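You operate a simulated robot arm through the tools that you are given. There is no shell and no other tool.

The job below is to be done with a simulated robot arm. You get a single attempt, and the scene is never put back.

Task
Make the toolbox safe to carry: tighten its handle bolt, close both latches.
Fine: Use the blue socket key and seat it on the white key post. Leave the hinge bolt as it is. Keep fingers out from under lids, clips, clamps and jaws. Pinch, break and dent nothing; leave nothing switched on.

It is judged by the outcome, as a careful person would: the job done as asked, and still so three seconds after it is handed in. It fails if anything else is knocked over, pushed out of place, dropped, spilled or broken. Lids that push on must go on centred and level and be pressed home; caps that screw on are set level and turned clockwise until they are tight.

Robot
A 6-joint arm with a three-finger gripper, fixed in place. Base frame: the origin is on the floor under the middle of its stand, x ahead of it, y to its left, z up. Lengths are in mm, angles in degrees, forces in N, time in s.
It reaches about 1213 mm from its shoulder. Its first joint turns from -166.0 to 166.0 degrees. Payload 4.89 kg.
The TCP is the grasp point between the finger pads, 30 mm short of the fingertips. In the tool frame z runs along the fingers and y along their closing line. The gripper opens to 164 mm; its body begins 125 mm behind the TCP.
Orientation is that of the tool frame in the base frame, as a unit quaternion [x, y, z, w]. With the fingers straight down and closing along the base's y, the tool's x points along the base's -x, its y along +y and its z along -z.

Tools
- The arm moves only by the tool play_rows. Its argument "plan" is one flat list of numbers, 7 for each row, row after row: the shift along the base's x, y, z in units of 50 mm (1.0 is 50 mm), then the turn, a rotation vector about the base's x, y, z in units of 4 degrees (1.0 is 4 degrees), then the opening in per cent of the stroke, from 0 (shut) to 100 (fully open). In form: [x, y, z, ax, ay, az, grip, x, y, z, ax, ay, az, grip, ...]. A call has 1 to 20 rows; each row shifts and turns the commanded pose from where the row before left it. A call with a number of a shift or a turn outside -1 to 1 is refused whole. A row lasts 0.2 s, in which the tool goes at most 50 mm and 8.6 degrees; a call with a longer step from one row to the next is refused whole, and so is a gripper value outside its range. Where a pose cannot be reached the arm comes as near as it can. A force on the tool above 40 N (or 10 N above the force at the start of the call, whichever is more), or a blocked arm, ends the call early, and 0.2 s more pass. The fingers move at their own pace (about 108 mm/s each) and stop on an object; they squeeze with about 34 N. The grip force told is the motor's: it shows also when the fingers shut on nothing. Time passes only in rows, and 0.2 s behind the last, so rows that do not move let the fingers close. The reply holds the time, the measured pose of the TCP, the force on the tool along the base axes, the opening and the grip force, in the units named above and with some noise, with the torque about the TCP (base axes, N m) and any sound that the robot's microphone picked up.
- Cameras (640 x 400 px; columns grow to the right, rows downward): "scene" is fixed at [56.1, -659.8, 1483.5]; the picture's right is [0.09, -1.00, 0.00], its down [-0.86, -0.08, -0.50] and it looks along [0.50, 0.05, -0.86] (base axes); focal length 263 px, centre (320, 200). "wrist" rides on the gripper at [76, -2, -152] in the tool frame; the picture's right is [0.02, 1.00, 0.00], its down [-0.88, 0.02, -0.47] and it looks along [-0.47, 0.01, 0.88] (tool axes); focal length 247 px, centre (320, 200). There is no depth. A picture from a camera that has moved, and an enlarged one, comes with that camera's place and axes in the base frame and with its lens. The place of the scene camera against the robot may be out by one fixed shift of up to 18 mm in any direction.
- capture(camera): a new picture of that camera. No time passes.
- lift_body(by): moves the trunk up (or, below 0, down) by that many mm; the arm rides with it, the base frame stays. It gives what a move gives, with no picture.
- inspect(camera, box): a new picture of the part [left, top, right, bottom] of that camera's present view, enlarged. No time passes.
- job_done(): hands the job in; it is judged then, once.

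Nothing tells you positions but the pictures and the camera data. Unless the task says otherwise, let go and move clear before handing in.

The tools are called as a command line: name --argument value ..., lists and objects as JSON in quotes. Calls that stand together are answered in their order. play_rows: Moves the arm, as the interface text tells. Its arguments: {"type":"object","properties":{"plan":{"type":"array","items":{"type":"number"}}},"required":["plan"]} The other tools are called the same way: lift_body (by) moves the trunk up or down; capture (camera) takes a picture; inspect (camera, box) takes an enlarged picture of a part of a camera's view; job_done () hands the job in.

At the start:

```text
t: 0.0
ee_pos: [256.0, -490.2, 1181.8]
tcp_rot: [0.0, 1.0, 0.001, 0.0]
contact_force: [-0.7, 0.0, 0.1]
ft_torque: [0.0, 0.01, 0.02]
opening: 164.1
grasp_force: 0.1
trunk travel left (down, up): [-175.0, 215.0]
```

scene: 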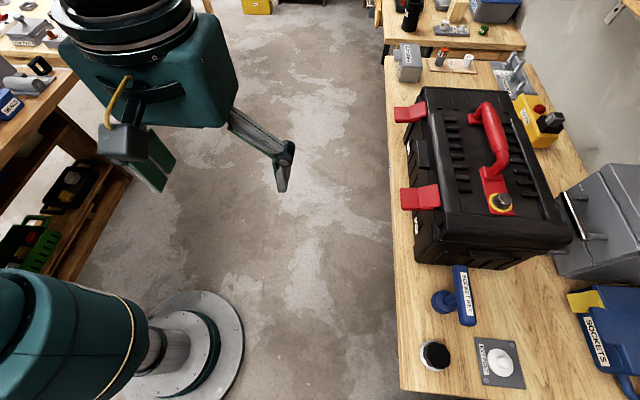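
wrist: 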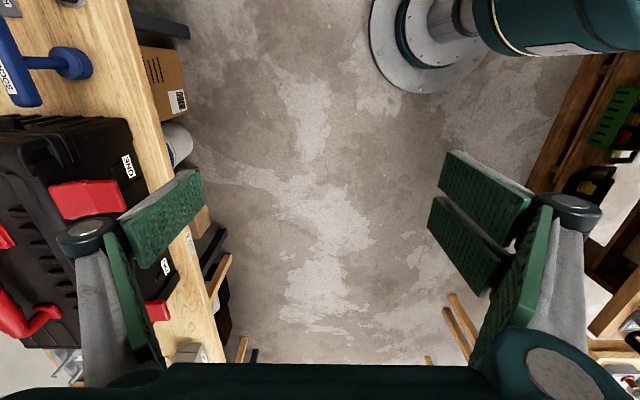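

I see a black toolbox on a bench to the robot's right with two raised red latches on its near side, a red handle with a yellow-ringed bolt, a blue T-shaped socket key lying on the bench, and a white post on a grey plate. I'll look closer before moving anything.

inspect --camera "scene" --box '[380, 70, 600, 280]'

inspect --camera "scene" --box '[400, 250, 560, 400]'

inspect --camera "scene" --box '[460, 150, 560, 250]'

inspect --camera "wrist" --box '[0, 0, 220, 350]'

```text
1.90 times, centred on (490, 175) of scene
camera zoom: at [56.1, -659.8, 1483.5], right [0.09, -1.0, 0.0], down [-0.86, -0.08, -0.5], along [0.5, 0.05, -0.86], focal length 502 px, centre (-4, 248)
```

zoom: 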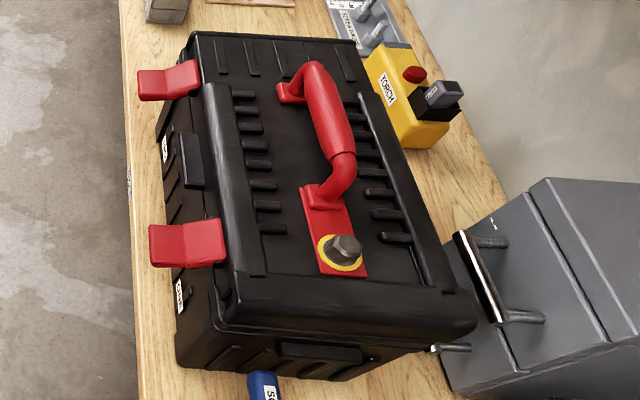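

```text
2.67 times, centred on (480, 325) of scene
camera zoom: at [56.1, -659.8, 1483.5], right [0.09, -1.0, 0.0], down [-0.86, -0.08, -0.5], along [0.5, 0.05, -0.86], focal length 702 px, centre (-107, -133)
```

zoom: 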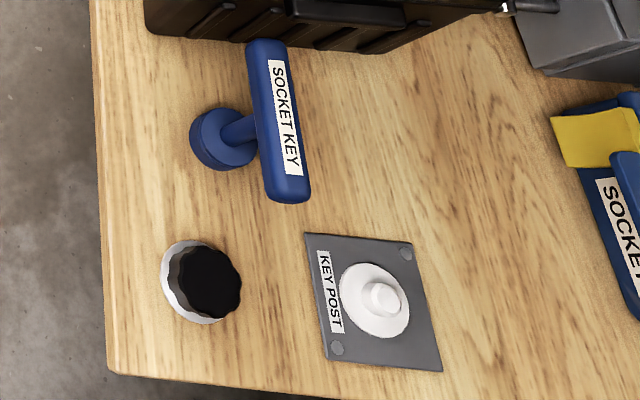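

```text
4.00 times, centred on (510, 200) of scene
camera zoom: at [56.1, -659.8, 1483.5], right [0.09, -1.0, 0.0], down [-0.86, -0.08, -0.5], along [0.5, 0.05, -0.86], focal length 1053 px, centre (-440, 200)
```

zoom: 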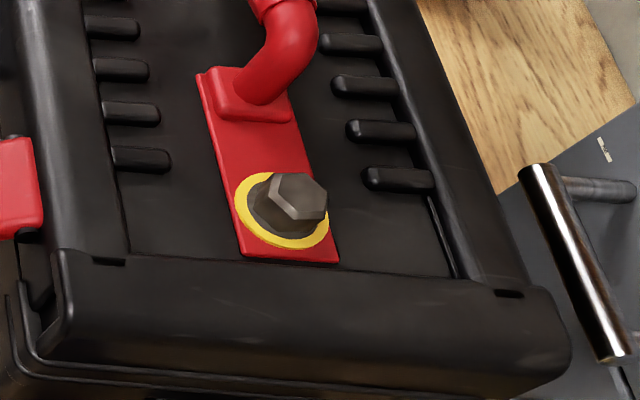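

```text
1.14 times, centred on (110, 175) of wrist
camera zoom: at [177.8, -492.6, 1334.7], right [-0.02, 1.0, 0.0], down [0.88, 0.02, 0.47], along [0.47, 0.01, -0.88], focal length 282 px, centre (560, 229)
```

zoom: 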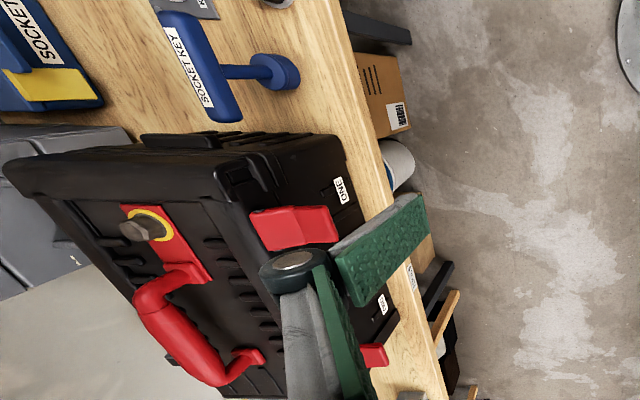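

The key appears to stand upright on its socket, with its T-bar running along x at about (176, -923, 955). The bolt is at about (346, -997, 1042). I'll move above the bench, staying high, for a closer wrist view.

play_rows --plan '[0, 0, 0.8, 0, 0, 0, 100, 0, 0, 0.8, 0, 0, 0, 100, 0, 0, 0.76, 0, 0, 0, 100, -0.26, -0.9, 0, 0, 0, 0, 100, -0.26, -0.9, 0, 0, 0, 0, 100, -0.26, -0.9, 0, 0, 0, 0, 100, -0.26, -0.9, 0, 0, 0, 0, 100, -0.26, -0.9, 0, 0, 0, 0, 100, -0.26, -0.9, 0, 0, 0, 0, 100, -0.26, -0.9, 0, 0, 0, 0, 100, -0.26, -0.9, 0, 0, 0, 0, 100]'

capture --camera "wrist"

capture --camera "scene"

```text
t: 2.4
ee_pos: [151.8, -849.0, 1299.9]
tcp_rot: [0.001, 1.0, 0.0, 0.0]
contact_force: [0.5, 2.2, 0.9]
ft_torque: [-0.28, 0.12, -0.01]
opening: 163.9
grasp_force: 0.1
trunk travel left (down, up): [-175.0, 215.0]
```

```text
taken
camera wrist: at [74.2, -851.5, 1451.5], right [-0.02, 1.0, 0.0], down [0.88, 0.02, 0.47], along [0.47, 0.01, -0.88], focal length 247 px, centre (320, 200)
```

wrist: 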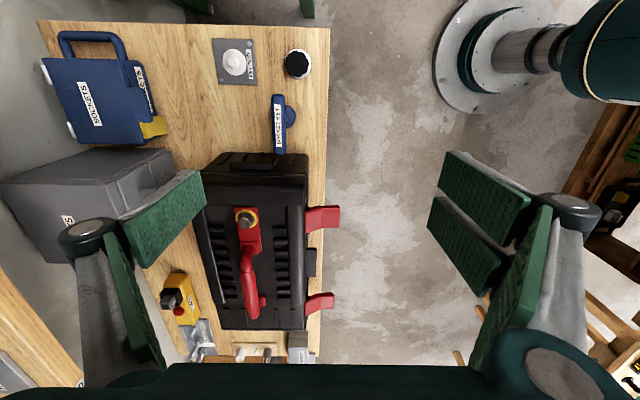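

```text
taken
```

scene: 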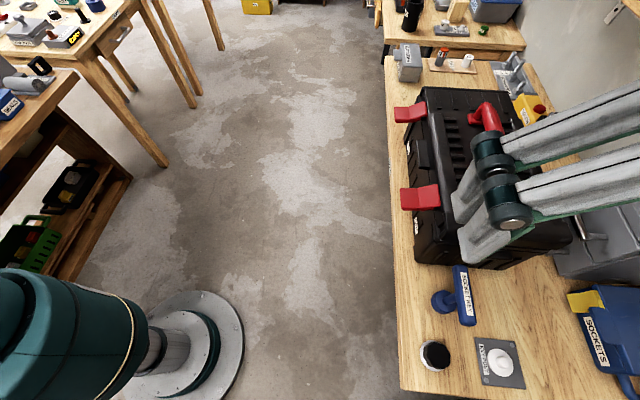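

The wrist camera now sees the whole bench. I'll zoom in on the toolbox, latches, key and post.

inspect --camera "wrist" --box '[180, 140, 360, 250]'

inspect --camera "wrist" --box '[180, 240, 360, 350]'

inspect --camera "wrist" --box '[200, 25, 340, 165]'

inspect --camera "scene" --box '[380, 80, 460, 250]'

```text
3.56 times, centred on (270, 195) of wrist
camera zoom: at [74.2, -851.5, 1451.5], right [-0.02, 1.0, 0.0], down [0.88, 0.02, 0.47], along [0.47, 0.01, -0.88], focal length 878 px, centre (498, 218)
```

zoom: 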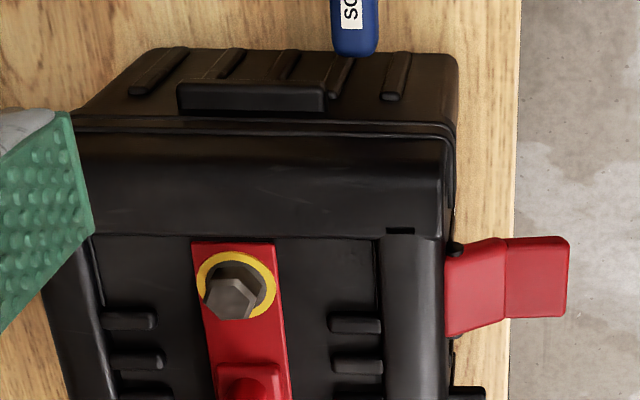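

```text
3.56 times, centred on (270, 295) of wrist
camera zoom: at [74.2, -851.5, 1451.5], right [-0.02, 1.0, 0.0], down [0.88, 0.02, 0.47], along [0.47, 0.01, -0.88], focal length 878 px, centre (498, -138)
```

zoom: 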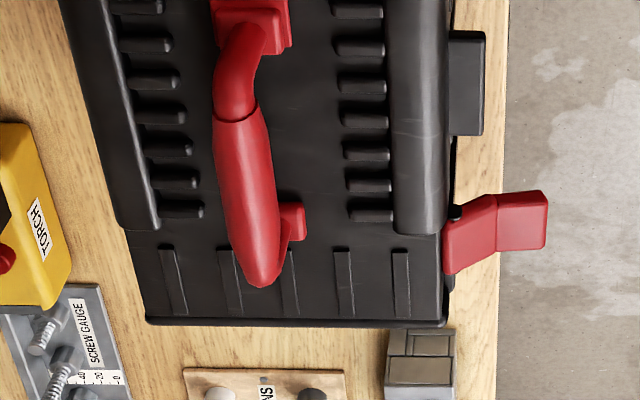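

```text
2.86 times, centred on (270, 95) of wrist
camera zoom: at [74.2, -851.5, 1451.5], right [-0.02, 1.0, 0.0], down [0.88, 0.02, 0.47], along [0.47, 0.01, -0.88], focal length 706 px, centre (463, 500)
```

zoom: 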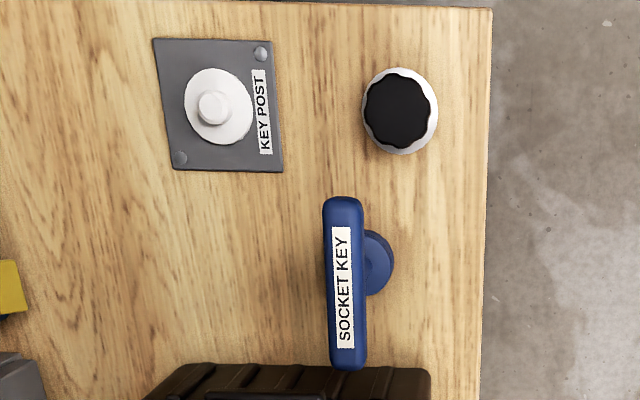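

```text
2.35 times, centred on (420, 165) of scene
camera zoom: at [56.1, -659.8, 1483.5], right [0.09, -1.0, 0.0], down [-0.86, -0.08, -0.5], along [0.5, 0.05, -0.86], focal length 620 px, centre (85, 282)
```

zoom: 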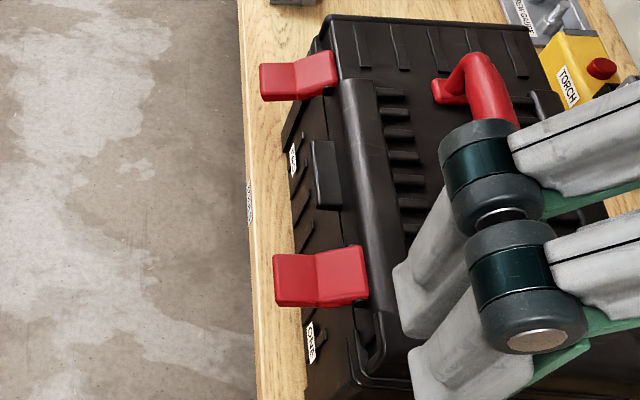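

The key stands upright with its bar along x. The toolbox end face is around x≈255 and the lid top at z≈1025. Latches ONE and TWO stick out on the +y side at z≈1006–1025. Next I go above the handle bolt to measure it and look for the hinge bolt.

play_rows --plan '[0.643, -0.487, -0.3, 0, 0, 0, 100, 0.643, -0.487, -0.3, 0, 0, 0, 100, 0.643, -0.487, -0.3, 0, 0, 0, 100, 0.643, -0.487, -0.3, 0, 0, 0, 100, 0.643, -0.487, -0.3, 0, 0, 0, 100, 0.643, -0.487, -0.3, 0, 0, 0, 100]'

capture --camera "wrist"

```text
t: 3.8
ee_pos: [341.1, -994.7, 1212.2]
tcp_rot: [0.001, 1.0, 0.0, 0.0]
contact_force: [-1.2, 1.5, 0.9]
ft_torque: [-0.18, -0.33, -0.02]
opening: 164.2
grasp_force: 0.1
trunk travel left (down, up): [-175.0, 215.0]
```

```text
taken
camera wrist: at [264.2, -997.3, 1363.7], right [-0.02, 1.0, 0.0], down [0.88, 0.02, 0.47], along [0.47, 0.01, -0.88], focal length 247 px, centre (320, 200)
```

wrist: 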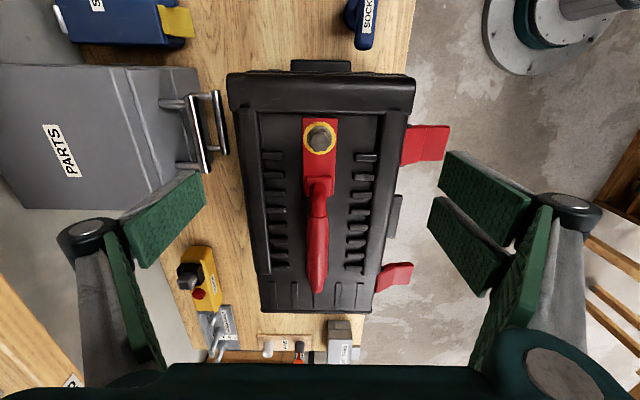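

The gripper is above the handle bolt. I'll zoom in for detail.

inspect --camera "wrist" --box '[280, 95, 360, 175]'

inspect --camera "wrist" --box '[210, 50, 460, 210]'

inspect --camera "wrist" --box '[210, 180, 460, 340]'

inspect --camera "scene" --box '[380, 70, 580, 270]'

```text
5.00 times, centred on (320, 135) of wrist
camera zoom: at [264.2, -997.3, 1363.7], right [-0.02, 1.0, 0.0], down [0.88, 0.02, 0.47], along [0.47, 0.01, -0.88], focal length 1235 px, centre (320, 525)
```

zoom: 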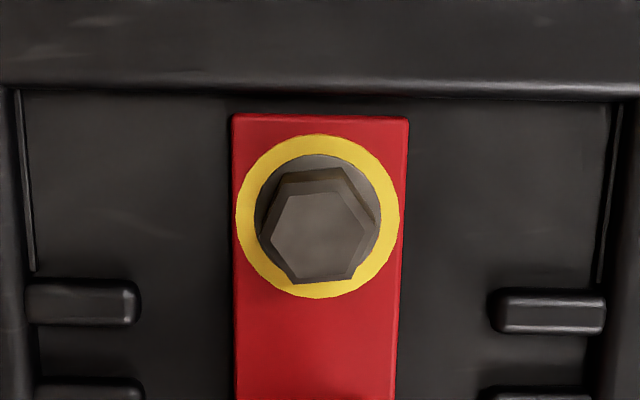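

```text
2.50 times, centred on (335, 130) of wrist
camera zoom: at [264.2, -997.3, 1363.7], right [-0.02, 1.0, 0.0], down [0.88, 0.02, 0.47], along [0.47, 0.01, -0.88], focal length 617 px, centre (282, 375)
```

zoom: 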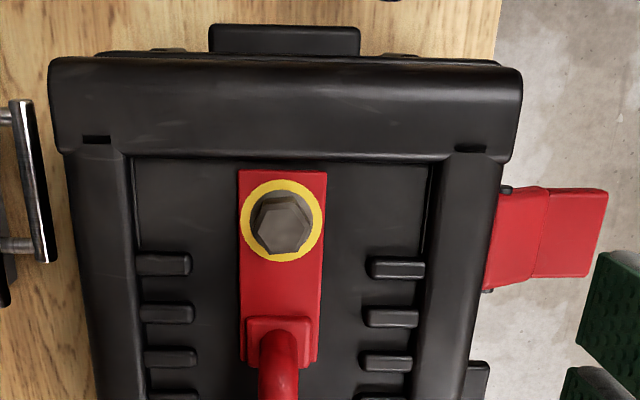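

```text
2.50 times, centred on (335, 260) of wrist
camera zoom: at [264.2, -997.3, 1363.7], right [-0.02, 1.0, 0.0], down [0.88, 0.02, 0.47], along [0.47, 0.01, -0.88], focal length 617 px, centre (282, 50)
```

zoom: 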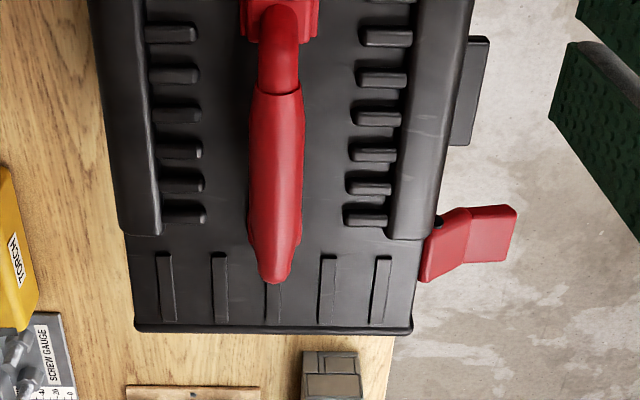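

```text
2.00 times, centred on (480, 170) of scene
camera zoom: at [56.1, -659.8, 1483.5], right [0.09, -1.0, 0.0], down [-0.86, -0.08, -0.5], along [0.5, 0.05, -0.86], focal length 527 px, centre (0, 260)
```

zoom: 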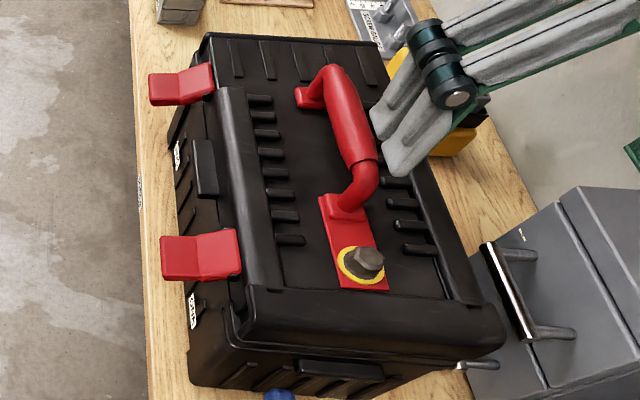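

The handle bolt is at about (350, -995.5), with the plate at z≈1021 and the head top at z≈1041. Its hex has vertices roughly along y. Now I move above the key to measure it.

play_rows --plan '[-0.835, 0.325, 0, 0, 0, 0, 100, -0.835, 0.325, 0, 0, 0, 0, 100, -0.835, 0.325, 0, 0, 0, 0, 100, -0.835, 0.325, 0, 0, 0, 0, 100, 0, 0, -0.8, 0, 0, 0, 100, 0, 0, -0.8, 0, 0, 0, 100, 0, 0, 0, 0, 0, 0, 100]'

capture --camera "wrist"

inspect --camera "wrist" --box '[240, 20, 400, 180]'

inspect --camera "scene" --box '[400, 250, 560, 400]'

```text
t: 5.4
ee_pos: [176.6, -932.0, 1129.6]
tcp_rot: [0.0, 1.0, 0.001, 0.0]
contact_force: [0.0, -0.6, -0.5]
ft_torque: [0.12, 0.02, 0.02]
opening: 163.9
grasp_force: 0.1
trunk travel left (down, up): [-175.0, 215.0]
```

```text
taken
camera wrist: at [99.9, -934.5, 1282.3], right [-0.02, 1.0, 0.0], down [0.88, 0.02, 0.47], along [0.47, 0.01, -0.88], focal length 247 px, centre (320, 200)
```

wrist: 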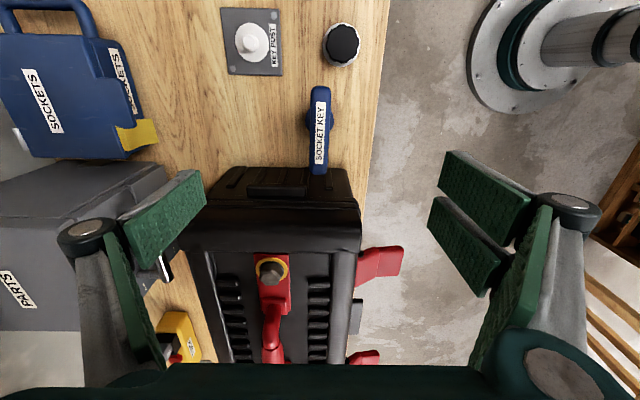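

```text
2.50 times, centred on (320, 100) of wrist
camera zoom: at [99.9, -934.5, 1282.3], right [-0.02, 1.0, 0.0], down [0.88, 0.02, 0.47], along [0.47, 0.01, -0.88], focal length 617 px, centre (320, 450)
```

zoom: 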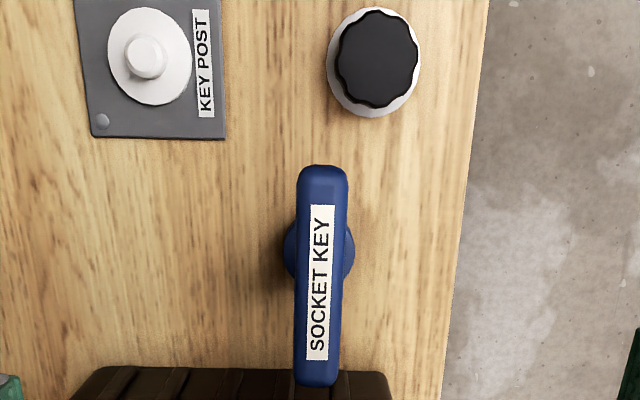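

```text
2.67 times, centred on (480, 325) of scene
camera zoom: at [56.1, -659.8, 1483.5], right [0.09, -1.0, 0.0], down [-0.86, -0.08, -0.5], along [0.5, 0.05, -0.86], focal length 702 px, centre (-107, -133)
```

zoom: 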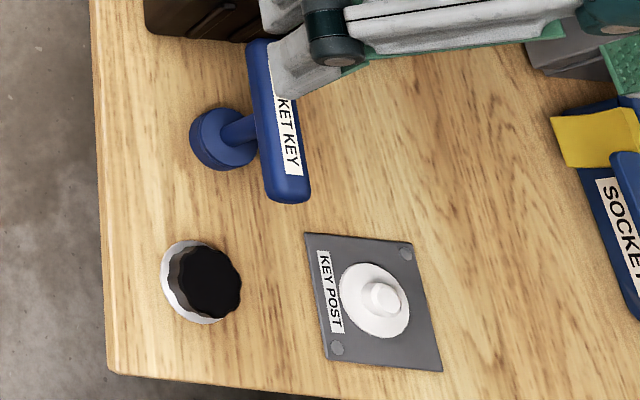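

The bench comes out at z≈811. The key's socket is at about (177, -933) with its top at z≈840, and the bar is at z≈934 spanning x≈120–240, centred at y≈-933. I'll descend partway over the bar and check again.

play_rows --plan '[0.03, -0.02, -0.8, 0, 0, 0, 100, 0, 0, -0.8, 0, 0, 0, 100, 0, 0, -0.8, 0, 0, 0, 100, 0, 0, 0, 0, 0, 0, 100]'

capture --camera "wrist"

inspect --camera "wrist" --box '[240, 60, 400, 220]'

capture --camera "scene"

```text
t: 6.4
ee_pos: [177.1, -931.6, 1010.9]
tcp_rot: [0.0, 1.0, 0.0, 0.0]
contact_force: [-0.1, -0.2, -0.2]
ft_torque: [0.09, 0.03, 0.0]
opening: 163.7
grasp_force: 0.0
trunk travel left (down, up): [-175.0, 215.0]
```

```text
taken
camera wrist: at [100.4, -934.8, 1162.9], right [-0.02, 1.0, 0.0], down [0.88, 0.02, 0.47], along [0.47, 0.01, -0.88], focal length 247 px, centre (320, 200)
```

wrist: 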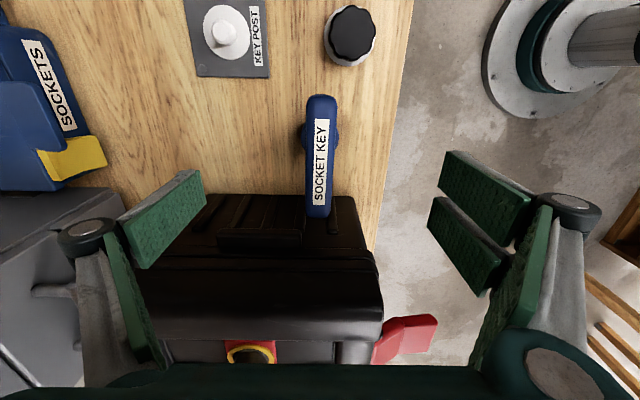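

```text
2.50 times, centred on (320, 140) of wrist
camera zoom: at [100.4, -934.8, 1162.9], right [-0.02, 1.0, 0.0], down [0.88, 0.02, 0.47], along [0.47, 0.01, -0.88], focal length 617 px, centre (320, 350)
```

zoom: 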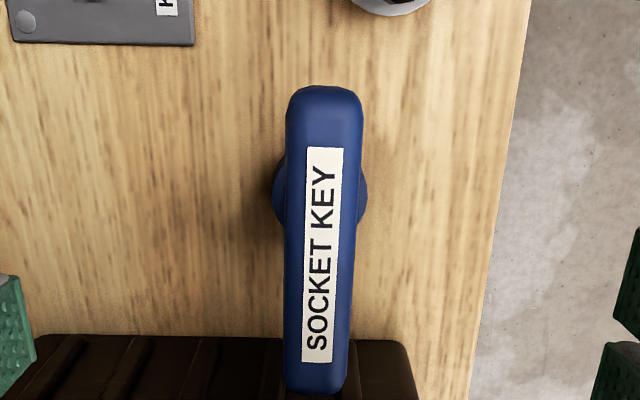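

```text
taken
```

scene: 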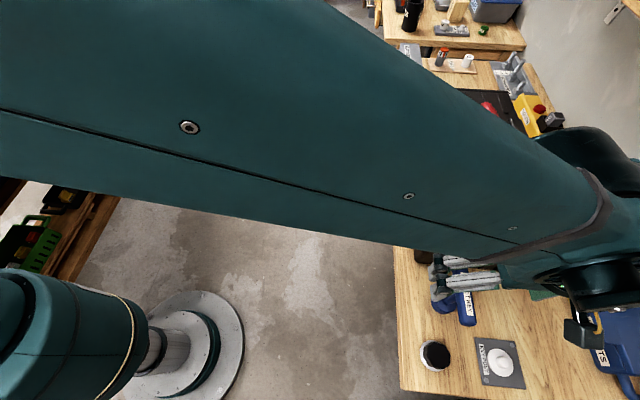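

The bar is centred at y≈-933.3 and z≈930, and the gripper is lined up with it. I'll descend and close on the bar.

play_rows --plan '[0, -0.02, -0.4, 0, 0, 0, 100, 0, 0, -0.4, 0, 0, 0, 100, 0, 0, -0.4, 0, 0, 0, 100, 0, 0, -0.36, 0, 0, 0, 100, 0, 0, 0, 0, 0, 0, 100]'

capture --camera "wrist"

```text
t: 7.6
ee_pos: [178.2, -933.7, 932.6]
tcp_rot: [-0.001, 1.0, 0.0, 0.001]
contact_force: [-0.2, -0.7, -0.7]
ft_torque: [0.0, -0.01, -0.01]
opening: 164.0
grasp_force: 0.0
trunk travel left (down, up): [-175.0, 215.0]
```

```text
taken
camera wrist: at [100.4, -935.8, 1084.7], right [-0.02, 1.0, 0.0], down [0.88, 0.02, 0.47], along [0.47, 0.01, -0.88], focal length 247 px, centre (320, 200)
```

wrist: 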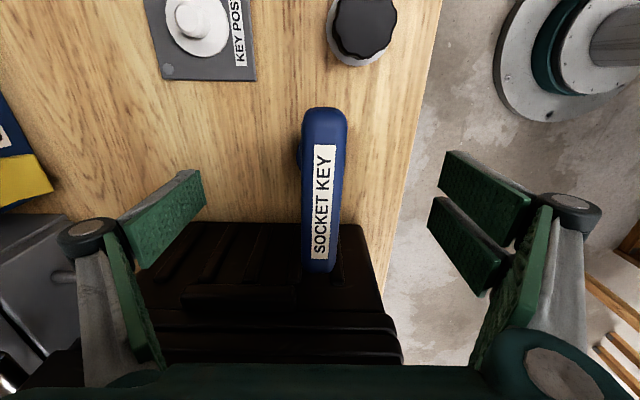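

The bar sits between the pads, so I close on it now.

play_rows --plan '[0, 0, 0, 0, 0, 0, 40, 0, 0, 0, 0, 0, 0, 20, 0, 0, 0, 0, 0, 0, 0, 0, 0, 0, 0, 0, 0, 0, 0, 0, 0, 0, 0, 0, 0, 0, 0, 0, 0, 0, 0, 0]'

capture --camera "wrist"

```text
t: 9.0
ee_pos: [177.8, -933.1, 933.3]
tcp_rot: [-0.001, 1.0, 0.0, 0.0]
contact_force: [0.0, 0.9, -0.5]
ft_torque: [-0.05, -0.05, 0.02]
opening: 25.8
grasp_force: 34.1
trunk travel left (down, up): [-175.0, 215.0]
```

```text
taken
camera wrist: at [100.4, -935.7, 1085.0], right [-0.02, 1.0, 0.0], down [0.88, 0.02, 0.47], along [0.47, 0.01, -0.88], focal length 247 px, centre (320, 200)
```

wrist: 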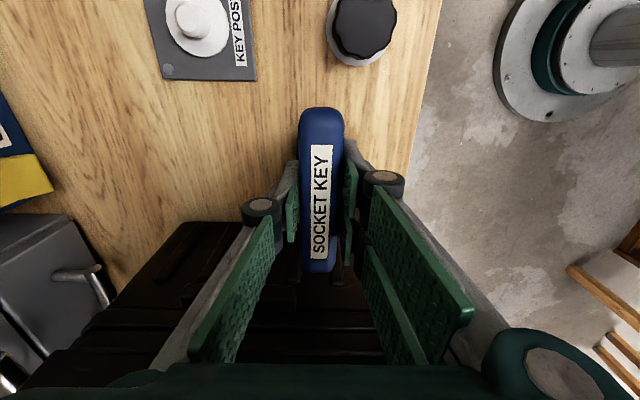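

The grip is firm at 25.8 mm and 34 N. I lift the key straight up.

play_rows --plan '[0, 0, 0.2, 0, 0, 0, 0, 0, 0, 0.4, 0, 0, 0, 0, 0, 0, 0.7, 0, 0, 0, 0, 0, 0, 0.8, 0, 0, 0, 0, 0, 0, 0.8, 0, 0, 0, 0, 0, 0, 0.8, 0, 0, 0, 0, 0, 0, 0.8, 0, 0, 0, 0, 0, 0, 0.7, 0, 0, 0, 0, 0, 0, 0.5, 0, 0, 0, 0, 0, 0, 0.3, 0, 0, 0, 0, 0, 0, 0, 0, 0, 0, 0]'

capture --camera "wrist"

capture --camera "scene"

```text
t: 11.4
ee_pos: [177.9, -932.0, 1233.7]
tcp_rot: [0.0, 1.0, 0.0, 0.0]
contact_force: [0.6, 0.7, -1.7]
ft_torque: [-0.01, -0.02, -0.01]
opening: 25.7
grasp_force: 33.7
trunk travel left (down, up): [-175.0, 215.0]
```

```text
taken
camera wrist: at [100.5, -935.1, 1384.9], right [-0.02, 1.0, 0.0], down [0.88, 0.02, 0.47], along [0.47, 0.01, -0.88], focal length 247 px, centre (320, 200)
```

wrist: 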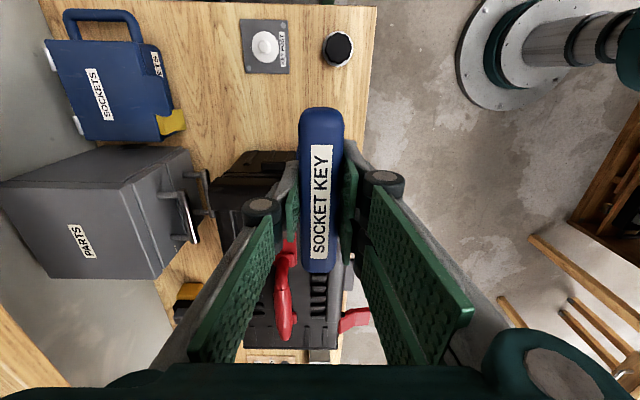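

```text
taken
```

scene: 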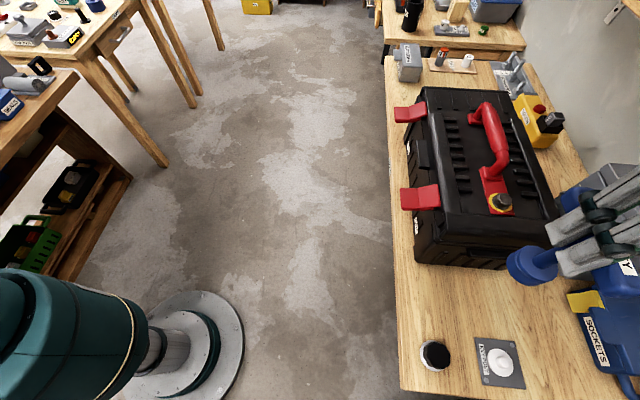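

The key is lifted cleanly, and its axis sits close to the TCP axis. I'll carry it over the handle bolt while staying high.

play_rows --plan '[0.68, -0.248, 0, 0, 0, 0, 0, 0.68, -0.248, 0, 0, 0, 0, 0, 0.68, -0.248, 0, 0, 0, 0, 0, 0.68, -0.248, 0, 0, 0, 0, 0, 0.68, -0.248, 0, 0, 0, 0, 0, 0, 0, 0, 0, 0, 0, 0, 0, 0, 0, 0, 0, 0, 0]'

capture --camera "wrist"

inspect --camera "scene" --box '[430, 100, 590, 220]'

```text
t: 13.0
ee_pos: [348.2, -993.6, 1233.9]
tcp_rot: [0.001, 1.0, 0.0, 0.0]
contact_force: [0.7, -0.3, -2.6]
ft_torque: [0.05, 0.1, -0.04]
opening: 25.7
grasp_force: 34.1
trunk travel left (down, up): [-175.0, 215.0]
```

```text
taken
camera wrist: at [271.0, -997.6, 1385.3], right [-0.02, 1.0, 0.0], down [0.88, 0.02, 0.47], along [0.47, 0.01, -0.88], focal length 247 px, centre (320, 200)
```

wrist: 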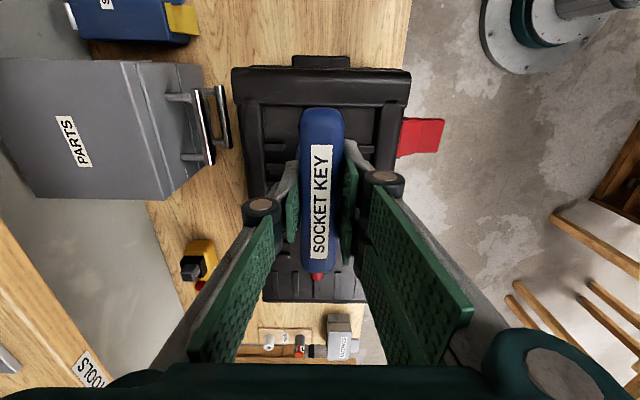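

```text
3.33 times, centred on (510, 160) of scene
camera zoom: at [56.1, -659.8, 1483.5], right [0.09, -1.0, 0.0], down [-0.86, -0.08, -0.5], along [0.5, 0.05, -0.86], focal length 878 px, centre (-313, 333)
```

zoom: 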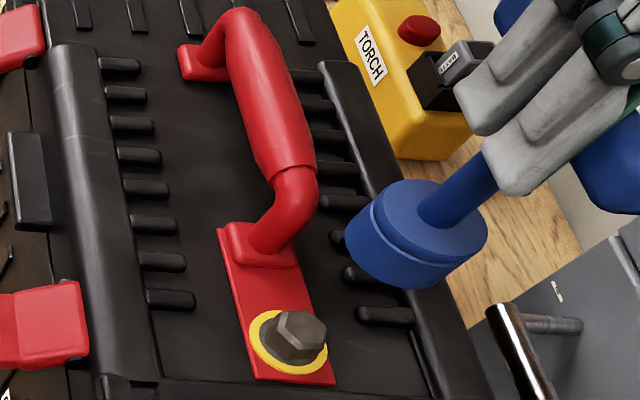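

The scene camera sees both the key and the bolt. I'll zoom in to check the lateral alignment.

inspect --camera "scene" --box '[480, 135, 560, 215]'

```text
5.00 times, centred on (520, 175) of scene
camera zoom: at [56.1, -659.8, 1483.5], right [0.09, -1.0, 0.0], down [-0.86, -0.08, -0.5], along [0.5, 0.05, -0.86], focal length 1316 px, centre (-680, 325)
```

zoom: 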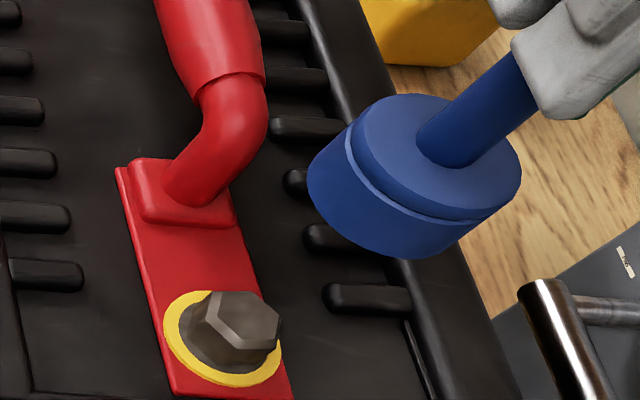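

The key's vertical line passes right through the bolt in the scene view. I'll descend to just above the bolt head and recheck.

play_rows --plan '[0, 0, -0.4, 0, 0, 0, 0, 0, 0, -0.4, 0, 0, 0, 0, 0, 0, -0.1, 0, 0, 0, 0, 0, 0, 0, 0, 0, 0, 0]'

inspect --camera "scene" --box '[480, 135, 560, 215]'

```text
t: 14.0
ee_pos: [347.6, -995.5, 1187.1]
tcp_rot: [0.0, 1.0, 0.0, 0.001]
contact_force: [0.4, 0.1, -1.8]
ft_torque: [0.02, 0.01, 0.02]
opening: 25.8
grasp_force: 34.2
trunk travel left (down, up): [-175.0, 215.0]
```

```text
5.00 times, centred on (520, 175) of scene
camera zoom: at [56.1, -659.8, 1483.5], right [0.09, -1.0, 0.0], down [-0.86, -0.08, -0.5], along [0.5, 0.05, -0.86], focal length 1316 px, centre (-680, 325)
```

zoom: 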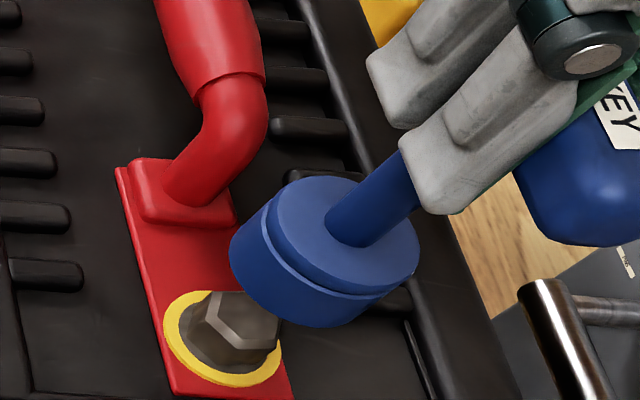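

Still aligned, with the socket bottom about 34 mm above the bolt head. I'll continue down in small steps.

play_rows --plan '[0, 0, -0.25, 0, 0, 0, 0, 0, 0, -0.25, 0, 0, 0, 0, 0, 0, 0, 0, 0, 0, 0]'

inspect --camera "scene" --box '[480, 135, 560, 215]'

```text
t: 14.8
ee_pos: [347.4, -994.5, 1162.0]
tcp_rot: [0.0, 1.0, -0.001, 0.0]
contact_force: [0.5, -0.4, -2.1]
ft_torque: [0.05, 0.02, -0.02]
opening: 25.7
grasp_force: 33.9
trunk travel left (down, up): [-175.0, 215.0]
```

```text
5.00 times, centred on (520, 175) of scene
camera zoom: at [56.1, -659.8, 1483.5], right [0.09, -1.0, 0.0], down [-0.86, -0.08, -0.5], along [0.5, 0.05, -0.86], focal length 1316 px, centre (-680, 325)
```

zoom: 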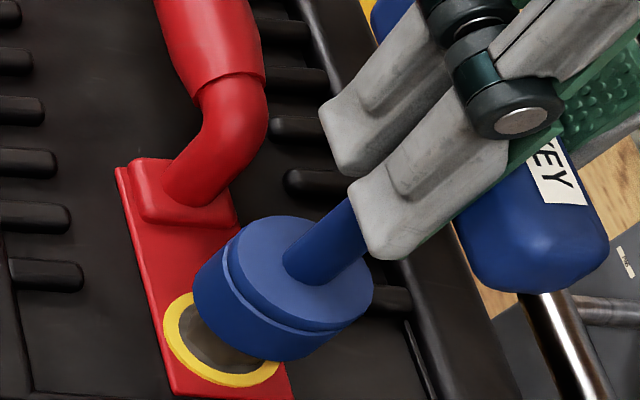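

About 10 mm of clearance remains. I'll lower gently until there is contact.

play_rows --plan '[0, 0, -0.06, 0, 0, 0, 0, 0, 0, -0.06, 0, 0, 0, 0, 0, 0, -0.06, 0, 0, 0, 0, 0, 0, -0.04, 0, 0, 0, 0]'

inspect --camera "scene" --box '[480, 135, 560, 215]'

```text
t: 15.8
ee_pos: [348.3, -994.6, 1151.4]
tcp_rot: [0.0, 1.0, 0.0, 0.0]
contact_force: [-0.4, -0.4, -1.5]
ft_torque: [-0.1, -0.01, -0.01]
opening: 25.5
grasp_force: 34.1
trunk travel left (down, up): [-175.0, 215.0]
```

```text
5.00 times, centred on (520, 175) of scene
camera zoom: at [56.1, -659.8, 1483.5], right [0.09, -1.0, 0.0], down [-0.86, -0.08, -0.5], along [0.5, 0.05, -0.86], focal length 1316 px, centre (-680, 325)
```

zoom: 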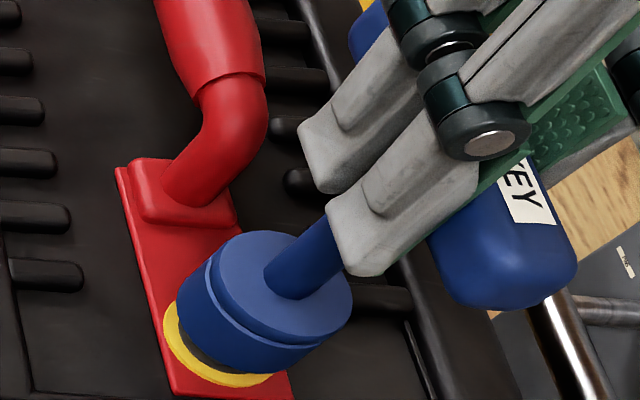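

play_rows --plan '[0, 0, -0.03, 0, 0, 0, 0, 0, 0, -0.03, 0, 0, 0, 0, 0, 0, -0.03, 0, 0, 0, 0]'

```text
t: 16.6
ee_pos: [347.6, -993.7, 1148.1]
tcp_rot: [0.0, 1.0, 0.0, 0.0]
contact_force: [-0.4, -0.5, 28.2]
ft_torque: [0.0, -0.06, -0.02]
opening: 25.7
grasp_force: 34.1
trunk travel left (down, up): [-175.0, 215.0]
```

Contact came at TCP z≈1148, on top of the hex head, so the hexes aren't aligned yet. I'll back off slightly, pre-rotate counter-clockwise in the air, then touch down and turn clockwise until it drops on.

play_rows --plan '[0, 0, 0.14, 0, 0, 0, 0, 0, 0, 0, 0, 0, 1, 0, 0, 0, 0, 0, 0, 1, 0, 0, 0, 0, 0, 0, 1, 0, 0, 0, 0, 0, 0, 1, 0, 0, 0, 0, 0, 0, 1, 0, 0, 0, 0, 0, 0, 1, 0, 0, 0, 0, 0, 0, 1, 0, 0, 0, 0, 0, 0, 1, 0, 0, 0, 0, 0, 0, 1, 0, 0, 0, 0, 0, 0, 0, 0]'

inspect --camera "scene" --box '[480, 135, 560, 215]'

capture --camera "wrist"

```text
t: 19.0
ee_pos: [346.8, -993.7, 1153.8]
tcp_rot: [-0.308, 0.951, 0.0, 0.001]
contact_force: [-0.2, 0.0, -2.4]
ft_torque: [-0.01, 0.0, 0.02]
opening: 25.6
grasp_force: 33.9
trunk travel left (down, up): [-175.0, 215.0]
```

```text
5.00 times, centred on (520, 175) of scene
camera zoom: at [56.1, -659.8, 1483.5], right [0.09, -1.0, 0.0], down [-0.86, -0.08, -0.5], along [0.5, 0.05, -0.86], focal length 1316 px, centre (-680, 325)
```

zoom: 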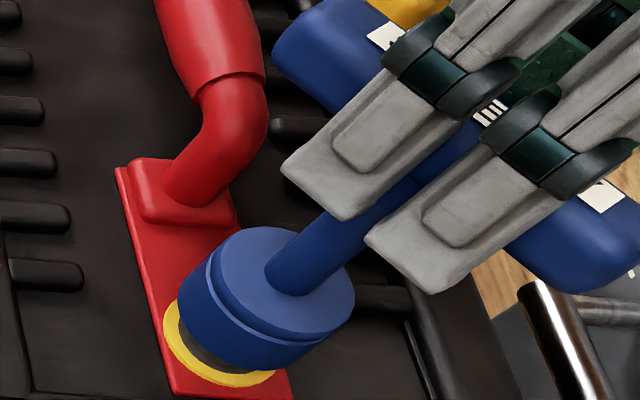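

```text
taken
camera wrist: at [286.0, -1042.2, 1305.9], right [-0.61, 0.8, 0.0], down [0.7, 0.53, 0.47], along [0.38, 0.29, -0.88], focal length 247 px, centre (320, 200)
```

wrist: 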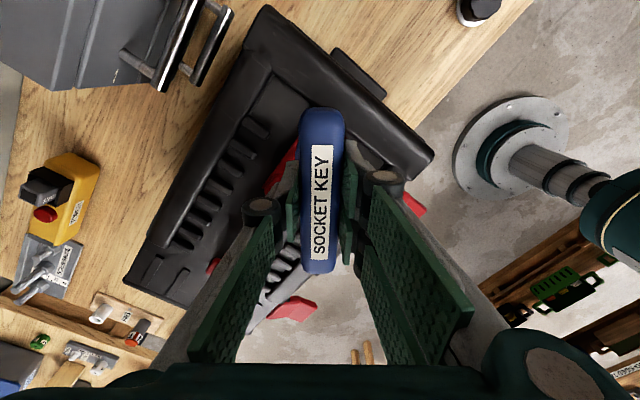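

play_rows --plan '[0, 0, -0.06, 0, 0, 0, 0, 0, 0, -0.06, 0, 0, 0, 0, 0, 0, 0, 0, 0, 0, 0]'

```text
t: 19.8
ee_pos: [347.8, -995.1, 1149.3]
tcp_rot: [-0.309, 0.951, 0.0, -0.001]
contact_force: [0.4, -4.0, 4.4]
ft_torque: [-0.4, 0.05, 0.02]
opening: 25.4
grasp_force: 34.3
trunk travel left (down, up): [-175.0, 215.0]
```

Light contact. Now I turn clockwise in small steps and watch the force.

play_rows --plan '[0, 0, -0.01, 0, 0, -0.5, 0, 0, 0, 0, 0, 0, -0.5, 0, 0, 0, 0, 0, 0, -0.5, 0]'

```text
t: 20.6
ee_pos: [348.3, -994.3, 1148.1]
tcp_rot: [-0.258, 0.966, 0.0, 0.001]
contact_force: [-2.2, -4.2, -3.2]
ft_torque: [-0.3, 0.22, 0.02]
opening: 25.8
grasp_force: 34.1
trunk travel left (down, up): [-175.0, 215.0]
```

play_rows --plan '[0, 0, -0.03, 0, 0, 0, 0, 0, 0, -0.03, 0, 0, 0, 0, 0, 0, 0, 0, 0, 0, 0]'

inspect --camera "scene" --box '[480, 135, 560, 215]'

```text
t: 21.4
ee_pos: [348.1, -995.9, 1144.2]
tcp_rot: [-0.259, 0.966, 0.0, 0.0]
contact_force: [-2.9, -3.8, -1.2]
ft_torque: [-0.36, 0.46, 0.06]
opening: 25.9
grasp_force: 34.3
trunk travel left (down, up): [-175.0, 215.0]
```

```text
5.00 times, centred on (520, 175) of scene
camera zoom: at [56.1, -659.8, 1483.5], right [0.09, -1.0, 0.0], down [-0.86, -0.08, -0.5], along [0.5, 0.05, -0.86], focal length 1316 px, centre (-680, 325)
```

zoom: 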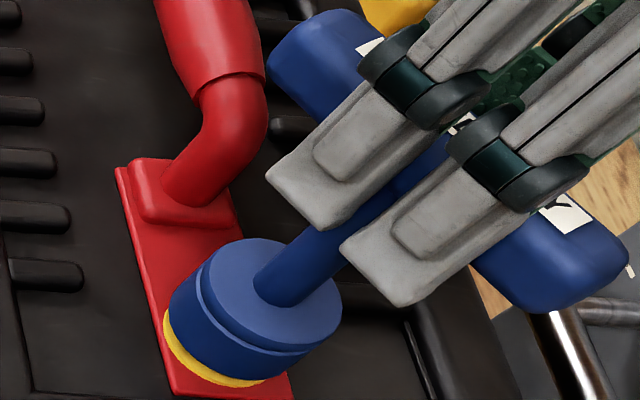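

The socket is sliding onto the hex at about +30° yaw. I'll continue down with tiny lateral corrections until it bottoms out.

play_rows --plan '[-0.005, -0.006, -0.03, 0, 0, 0, 0, 0, 0, -0.03, 0, 0, 0, 0, 0, 0, -0.03, 0, 0, 0, 0, 0, 0, -0.03, 0, 0, 0, 0, 0, 0, 0, 0, 0, 0, 0]'

```text
t: 22.6
ee_pos: [349.0, -995.5, 1139.7]
tcp_rot: [-0.259, 0.966, 0.0, 0.0]
contact_force: [-0.6, -0.2, -1.9]
ft_torque: [-0.04, 0.01, 0.0]
opening: 25.4
grasp_force: 34.2
trunk travel left (down, up): [-175.0, 215.0]
```

play_rows --plan '[0, 0, -0.03, 0, 0, 0, 0, 0, 0, -0.03, 0, 0, 0, 0, 0, 0, -0.03, 0, 0, 0, 0]'

```text
t: 23.4
ee_pos: [346.9, -994.8, 1137.3]
tcp_rot: [-0.259, 0.966, -0.001, -0.001]
contact_force: [2.0, -7.5, 21.0]
ft_torque: [-0.34, -0.25, -0.08]
opening: 25.6
grasp_force: 33.8
trunk travel left (down, up): [-175.0, 215.0]
```

play_rows --plan '[0, -0.006, 0.012, 0, 0, 0, 0, 0, 0, 0, 0, 0, 0, 0]'

inspect --camera "scene" --box '[480, 135, 560, 215]'

```text
t: 24.0
ee_pos: [345.8, -995.8, 1135.3]
tcp_rot: [-0.259, 0.966, 0.0, 0.0]
contact_force: [1.1, -3.1, 17.0]
ft_torque: [0.08, -0.12, -0.03]
opening: 25.5
grasp_force: 34.2
trunk travel left (down, up): [-175.0, 215.0]
```

```text
5.00 times, centred on (520, 175) of scene
camera zoom: at [56.1, -659.8, 1483.5], right [0.09, -1.0, 0.0], down [-0.86, -0.08, -0.5], along [0.5, 0.05, -0.86], focal length 1316 px, centre (-680, 325)
```

zoom: 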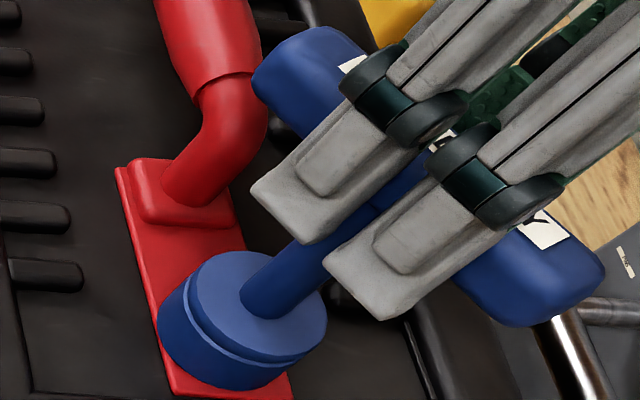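

The key is seated down to the plate. Now I turn clockwise and watch the torque.

play_rows --plan '[0, 0, 0.005, 0, 0, -0.5, 0, 0, 0, 0, 0, 0, -0.5, 0, 0, 0, 0, 0, 0, -0.75, 0, 0, 0, 0, 0, 0, -0.75, 0, 0, 0, 0, 0, 0, 0, 0]'

```text
t: 25.2
ee_pos: [347.4, -993.9, 1136.4]
tcp_rot: [-0.173, 0.985, 0.0, 0.0]
contact_force: [2.7, -6.5, 20.3]
ft_torque: [-0.08, -0.2, 0.07]
opening: 25.6
grasp_force: 34.0
trunk travel left (down, up): [-175.0, 215.0]
```

play_rows --plan '[0, -0.006, 0.005, 0, 0, -0.75, 0, 0, 0, 0, 0, 0, -0.75, 0, 0, 0, 0, 0, 0, -0.75, 0, 0, 0, 0, 0, 0, -0.75, 0, 0, 0, 0, 0, 0, -0.75, 0, 0, 0, 0, 0, 0, -0.75, 0, 0, 0, 0, 0, 0, -0.75, 0, 0, 0, 0, 0, 0, -0.5, 0, 0, 0, 0, 0, 0, 0, 0]'

```text
t: 27.2
ee_pos: [349.0, -995.5, 1136.2]
tcp_rot: [0.026, 1.0, -0.001, 0.0]
contact_force: [2.6, 6.0, 4.6]
ft_torque: [0.35, -0.3, 0.06]
opening: 25.6
grasp_force: 34.0
trunk travel left (down, up): [-175.0, 215.0]
```

play_rows --plan '[0.004, 0.006, -0.01, 0, 0, -0.75, 0, 0, 0, 0, 0, 0, -0.75, 0, 0, 0, 0, 0, 0, -0.75, 0, 0, 0, 0, 0, 0, -0.75, 0, 0, 0, 0, 0, 0, -0.75, 0, 0, 0, 0, 0, 0, -0.75, 0, 0, 0, 0, 0, 0, -0.75, 0, 0, 0, 0, 0, 0, -0.75, 0, 0, 0, 0, 0, 0, 0, 0]'

```text
t: 29.2
ee_pos: [347.6, -993.3, 1135.9]
tcp_rot: [0.233, 0.972, 0.0, 0.0]
contact_force: [-0.8, 11.2, 9.2]
ft_torque: [0.73, 0.2, 0.09]
opening: 25.8
grasp_force: 34.4
trunk travel left (down, up): [-175.0, 215.0]
```

play_rows --plan '[0, 0.014, 0, 0, 0, -0.75, 0, 0, 0, 0, 0, 0, -0.75, 0, 0, 0, 0, 0, 0, -0.75, 0, 0, 0, 0, 0, 0, -0.75, 0, 0, 0, 0, 0, 0, -0.75, 0, 0, 0, 0, 0, 0, -0.75, 0, 0, 0, 0, 0, 0, -0.75, 0, 0, 0, 0, 0, 0, -0.75, 0, 0, 0, 0, 0, 0, 0, 0]'

capture --camera "wrist"

inspect --camera "scene" --box '[480, 135, 560, 215]'

```text
t: 31.2
ee_pos: [348.8, -995.0, 1135.6]
tcp_rot: [0.43, 0.903, 0.0, 0.0]
contact_force: [12.0, 11.1, 4.6]
ft_torque: [0.19, -0.64, 1.72]
opening: 30.8
grasp_force: 34.3
trunk travel left (down, up): [-175.0, 215.0]
```

```text
taken
camera wrist: at [298.8, -936.7, 1287.4], right [0.76, 0.65, 0.0], down [0.57, -0.67, 0.47], along [0.31, -0.36, -0.88], focal length 247 px, centre (320, 200)
```

wrist: 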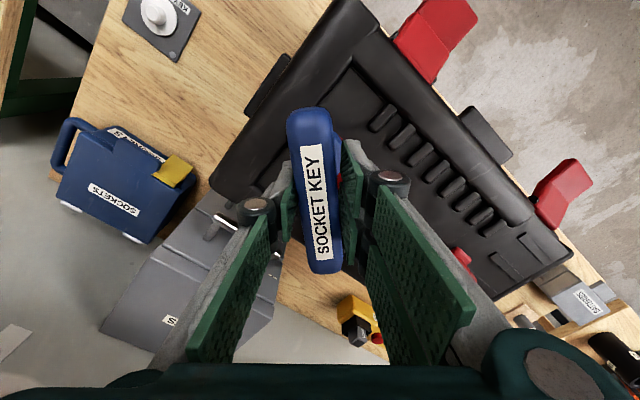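

```text
5.00 times, centred on (520, 175) of scene
camera zoom: at [56.1, -659.8, 1483.5], right [0.09, -1.0, 0.0], down [-0.86, -0.08, -0.5], along [0.5, 0.05, -0.86], focal length 1316 px, centre (-680, 325)
```

zoom: 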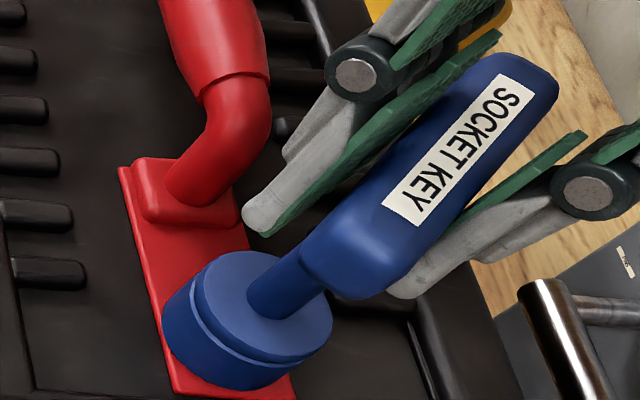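

Torque rose sharply to 1.7 N·m after roughly 75° of turning, so the bolt is biting. I'll check that the toolbox hasn't shifted.

inspect --camera "scene" --box '[380, 70, 600, 280]'

```text
1.90 times, centred on (490, 175) of scene
camera zoom: at [56.1, -659.8, 1483.5], right [0.09, -1.0, 0.0], down [-0.86, -0.08, -0.5], along [0.5, 0.05, -0.86], focal length 502 px, centre (-4, 248)
```

zoom: 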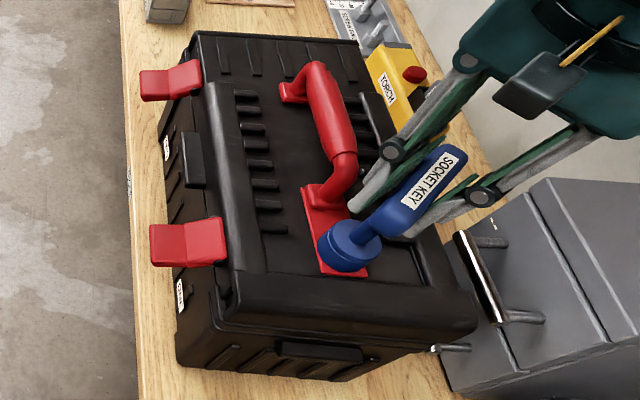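

The box is essentially unmoved, with no more than about 2 mm of twist. I'll relieve the side load and add a few more degrees to confirm a firm stop.

play_rows --plan '[0.012, 0.012, 0, 0, 0, 0, 0, 0, 0, 0, 0, 0, -0.5, 0, 0, 0, 0, 0, 0, 0, 0]'

inspect --camera "scene" --box '[380, 70, 600, 280]'

```text
t: 32.0
ee_pos: [349.1, -993.8, 1135.4]
tcp_rot: [0.446, 0.895, 0.0, 0.0]
contact_force: [11.7, 4.9, 9.1]
ft_torque: [-0.11, -0.72, 1.78]
opening: 32.3
grasp_force: 34.2
trunk travel left (down, up): [-175.0, 215.0]
```

```text
1.90 times, centred on (490, 175) of scene
camera zoom: at [56.1, -659.8, 1483.5], right [0.09, -1.0, 0.0], down [-0.86, -0.08, -0.5], along [0.5, 0.05, -0.86], focal length 502 px, centre (-4, 248)
```

zoom: 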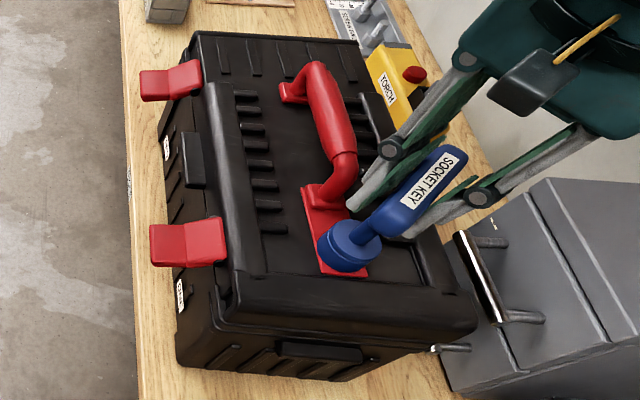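

The extra 2° only cammed the fingers open, while the bar and bolt stayed put at about 1.8 N·m, so the bolt is tight. I now rotate the gripper back to line up with the bar without loosening anything.

play_rows --plan '[0, 0, 0, 0, 0, 0.75, 0, 0, 0, 0, 0, 0, 0.75, 0, 0, 0, 0, 0, 0, 0, 0]'

inspect --camera "wrist" --box '[240, 90, 400, 290]'

```text
t: 32.8
ee_pos: [348.4, -995.2, 1135.9]
tcp_rot: [0.399, 0.917, -0.001, 0.001]
contact_force: [6.0, 3.3, 3.3]
ft_torque: [0.07, -0.22, 1.42]
opening: 27.8
grasp_force: 34.0
trunk travel left (down, up): [-175.0, 215.0]
```

```text
2.00 times, centred on (320, 190) of wrist
camera zoom: at [294.2, -940.2, 1286.9], right [0.72, 0.7, 0.0], down [0.61, -0.63, 0.47], along [0.33, -0.34, -0.88], focal length 494 px, centre (320, 220)
```

zoom: 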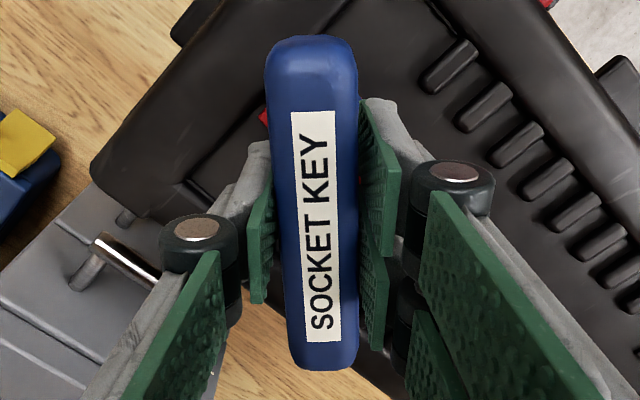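

play_rows --plan '[0, 0, 0, 0, 0, 0.5, 0, 0, 0, 0, 0, 0, 0.25, 0, 0, 0, 0, 0, 0, 0, 0]'

```text
t: 33.6
ee_pos: [349.1, -993.2, 1136.1]
tcp_rot: [0.374, 0.927, 0.0, 0.0]
contact_force: [3.1, 1.4, 0.9]
ft_torque: [-0.02, -0.12, 1.19]
opening: 25.9
grasp_force: 34.3
trunk travel left (down, up): [-175.0, 215.0]
```

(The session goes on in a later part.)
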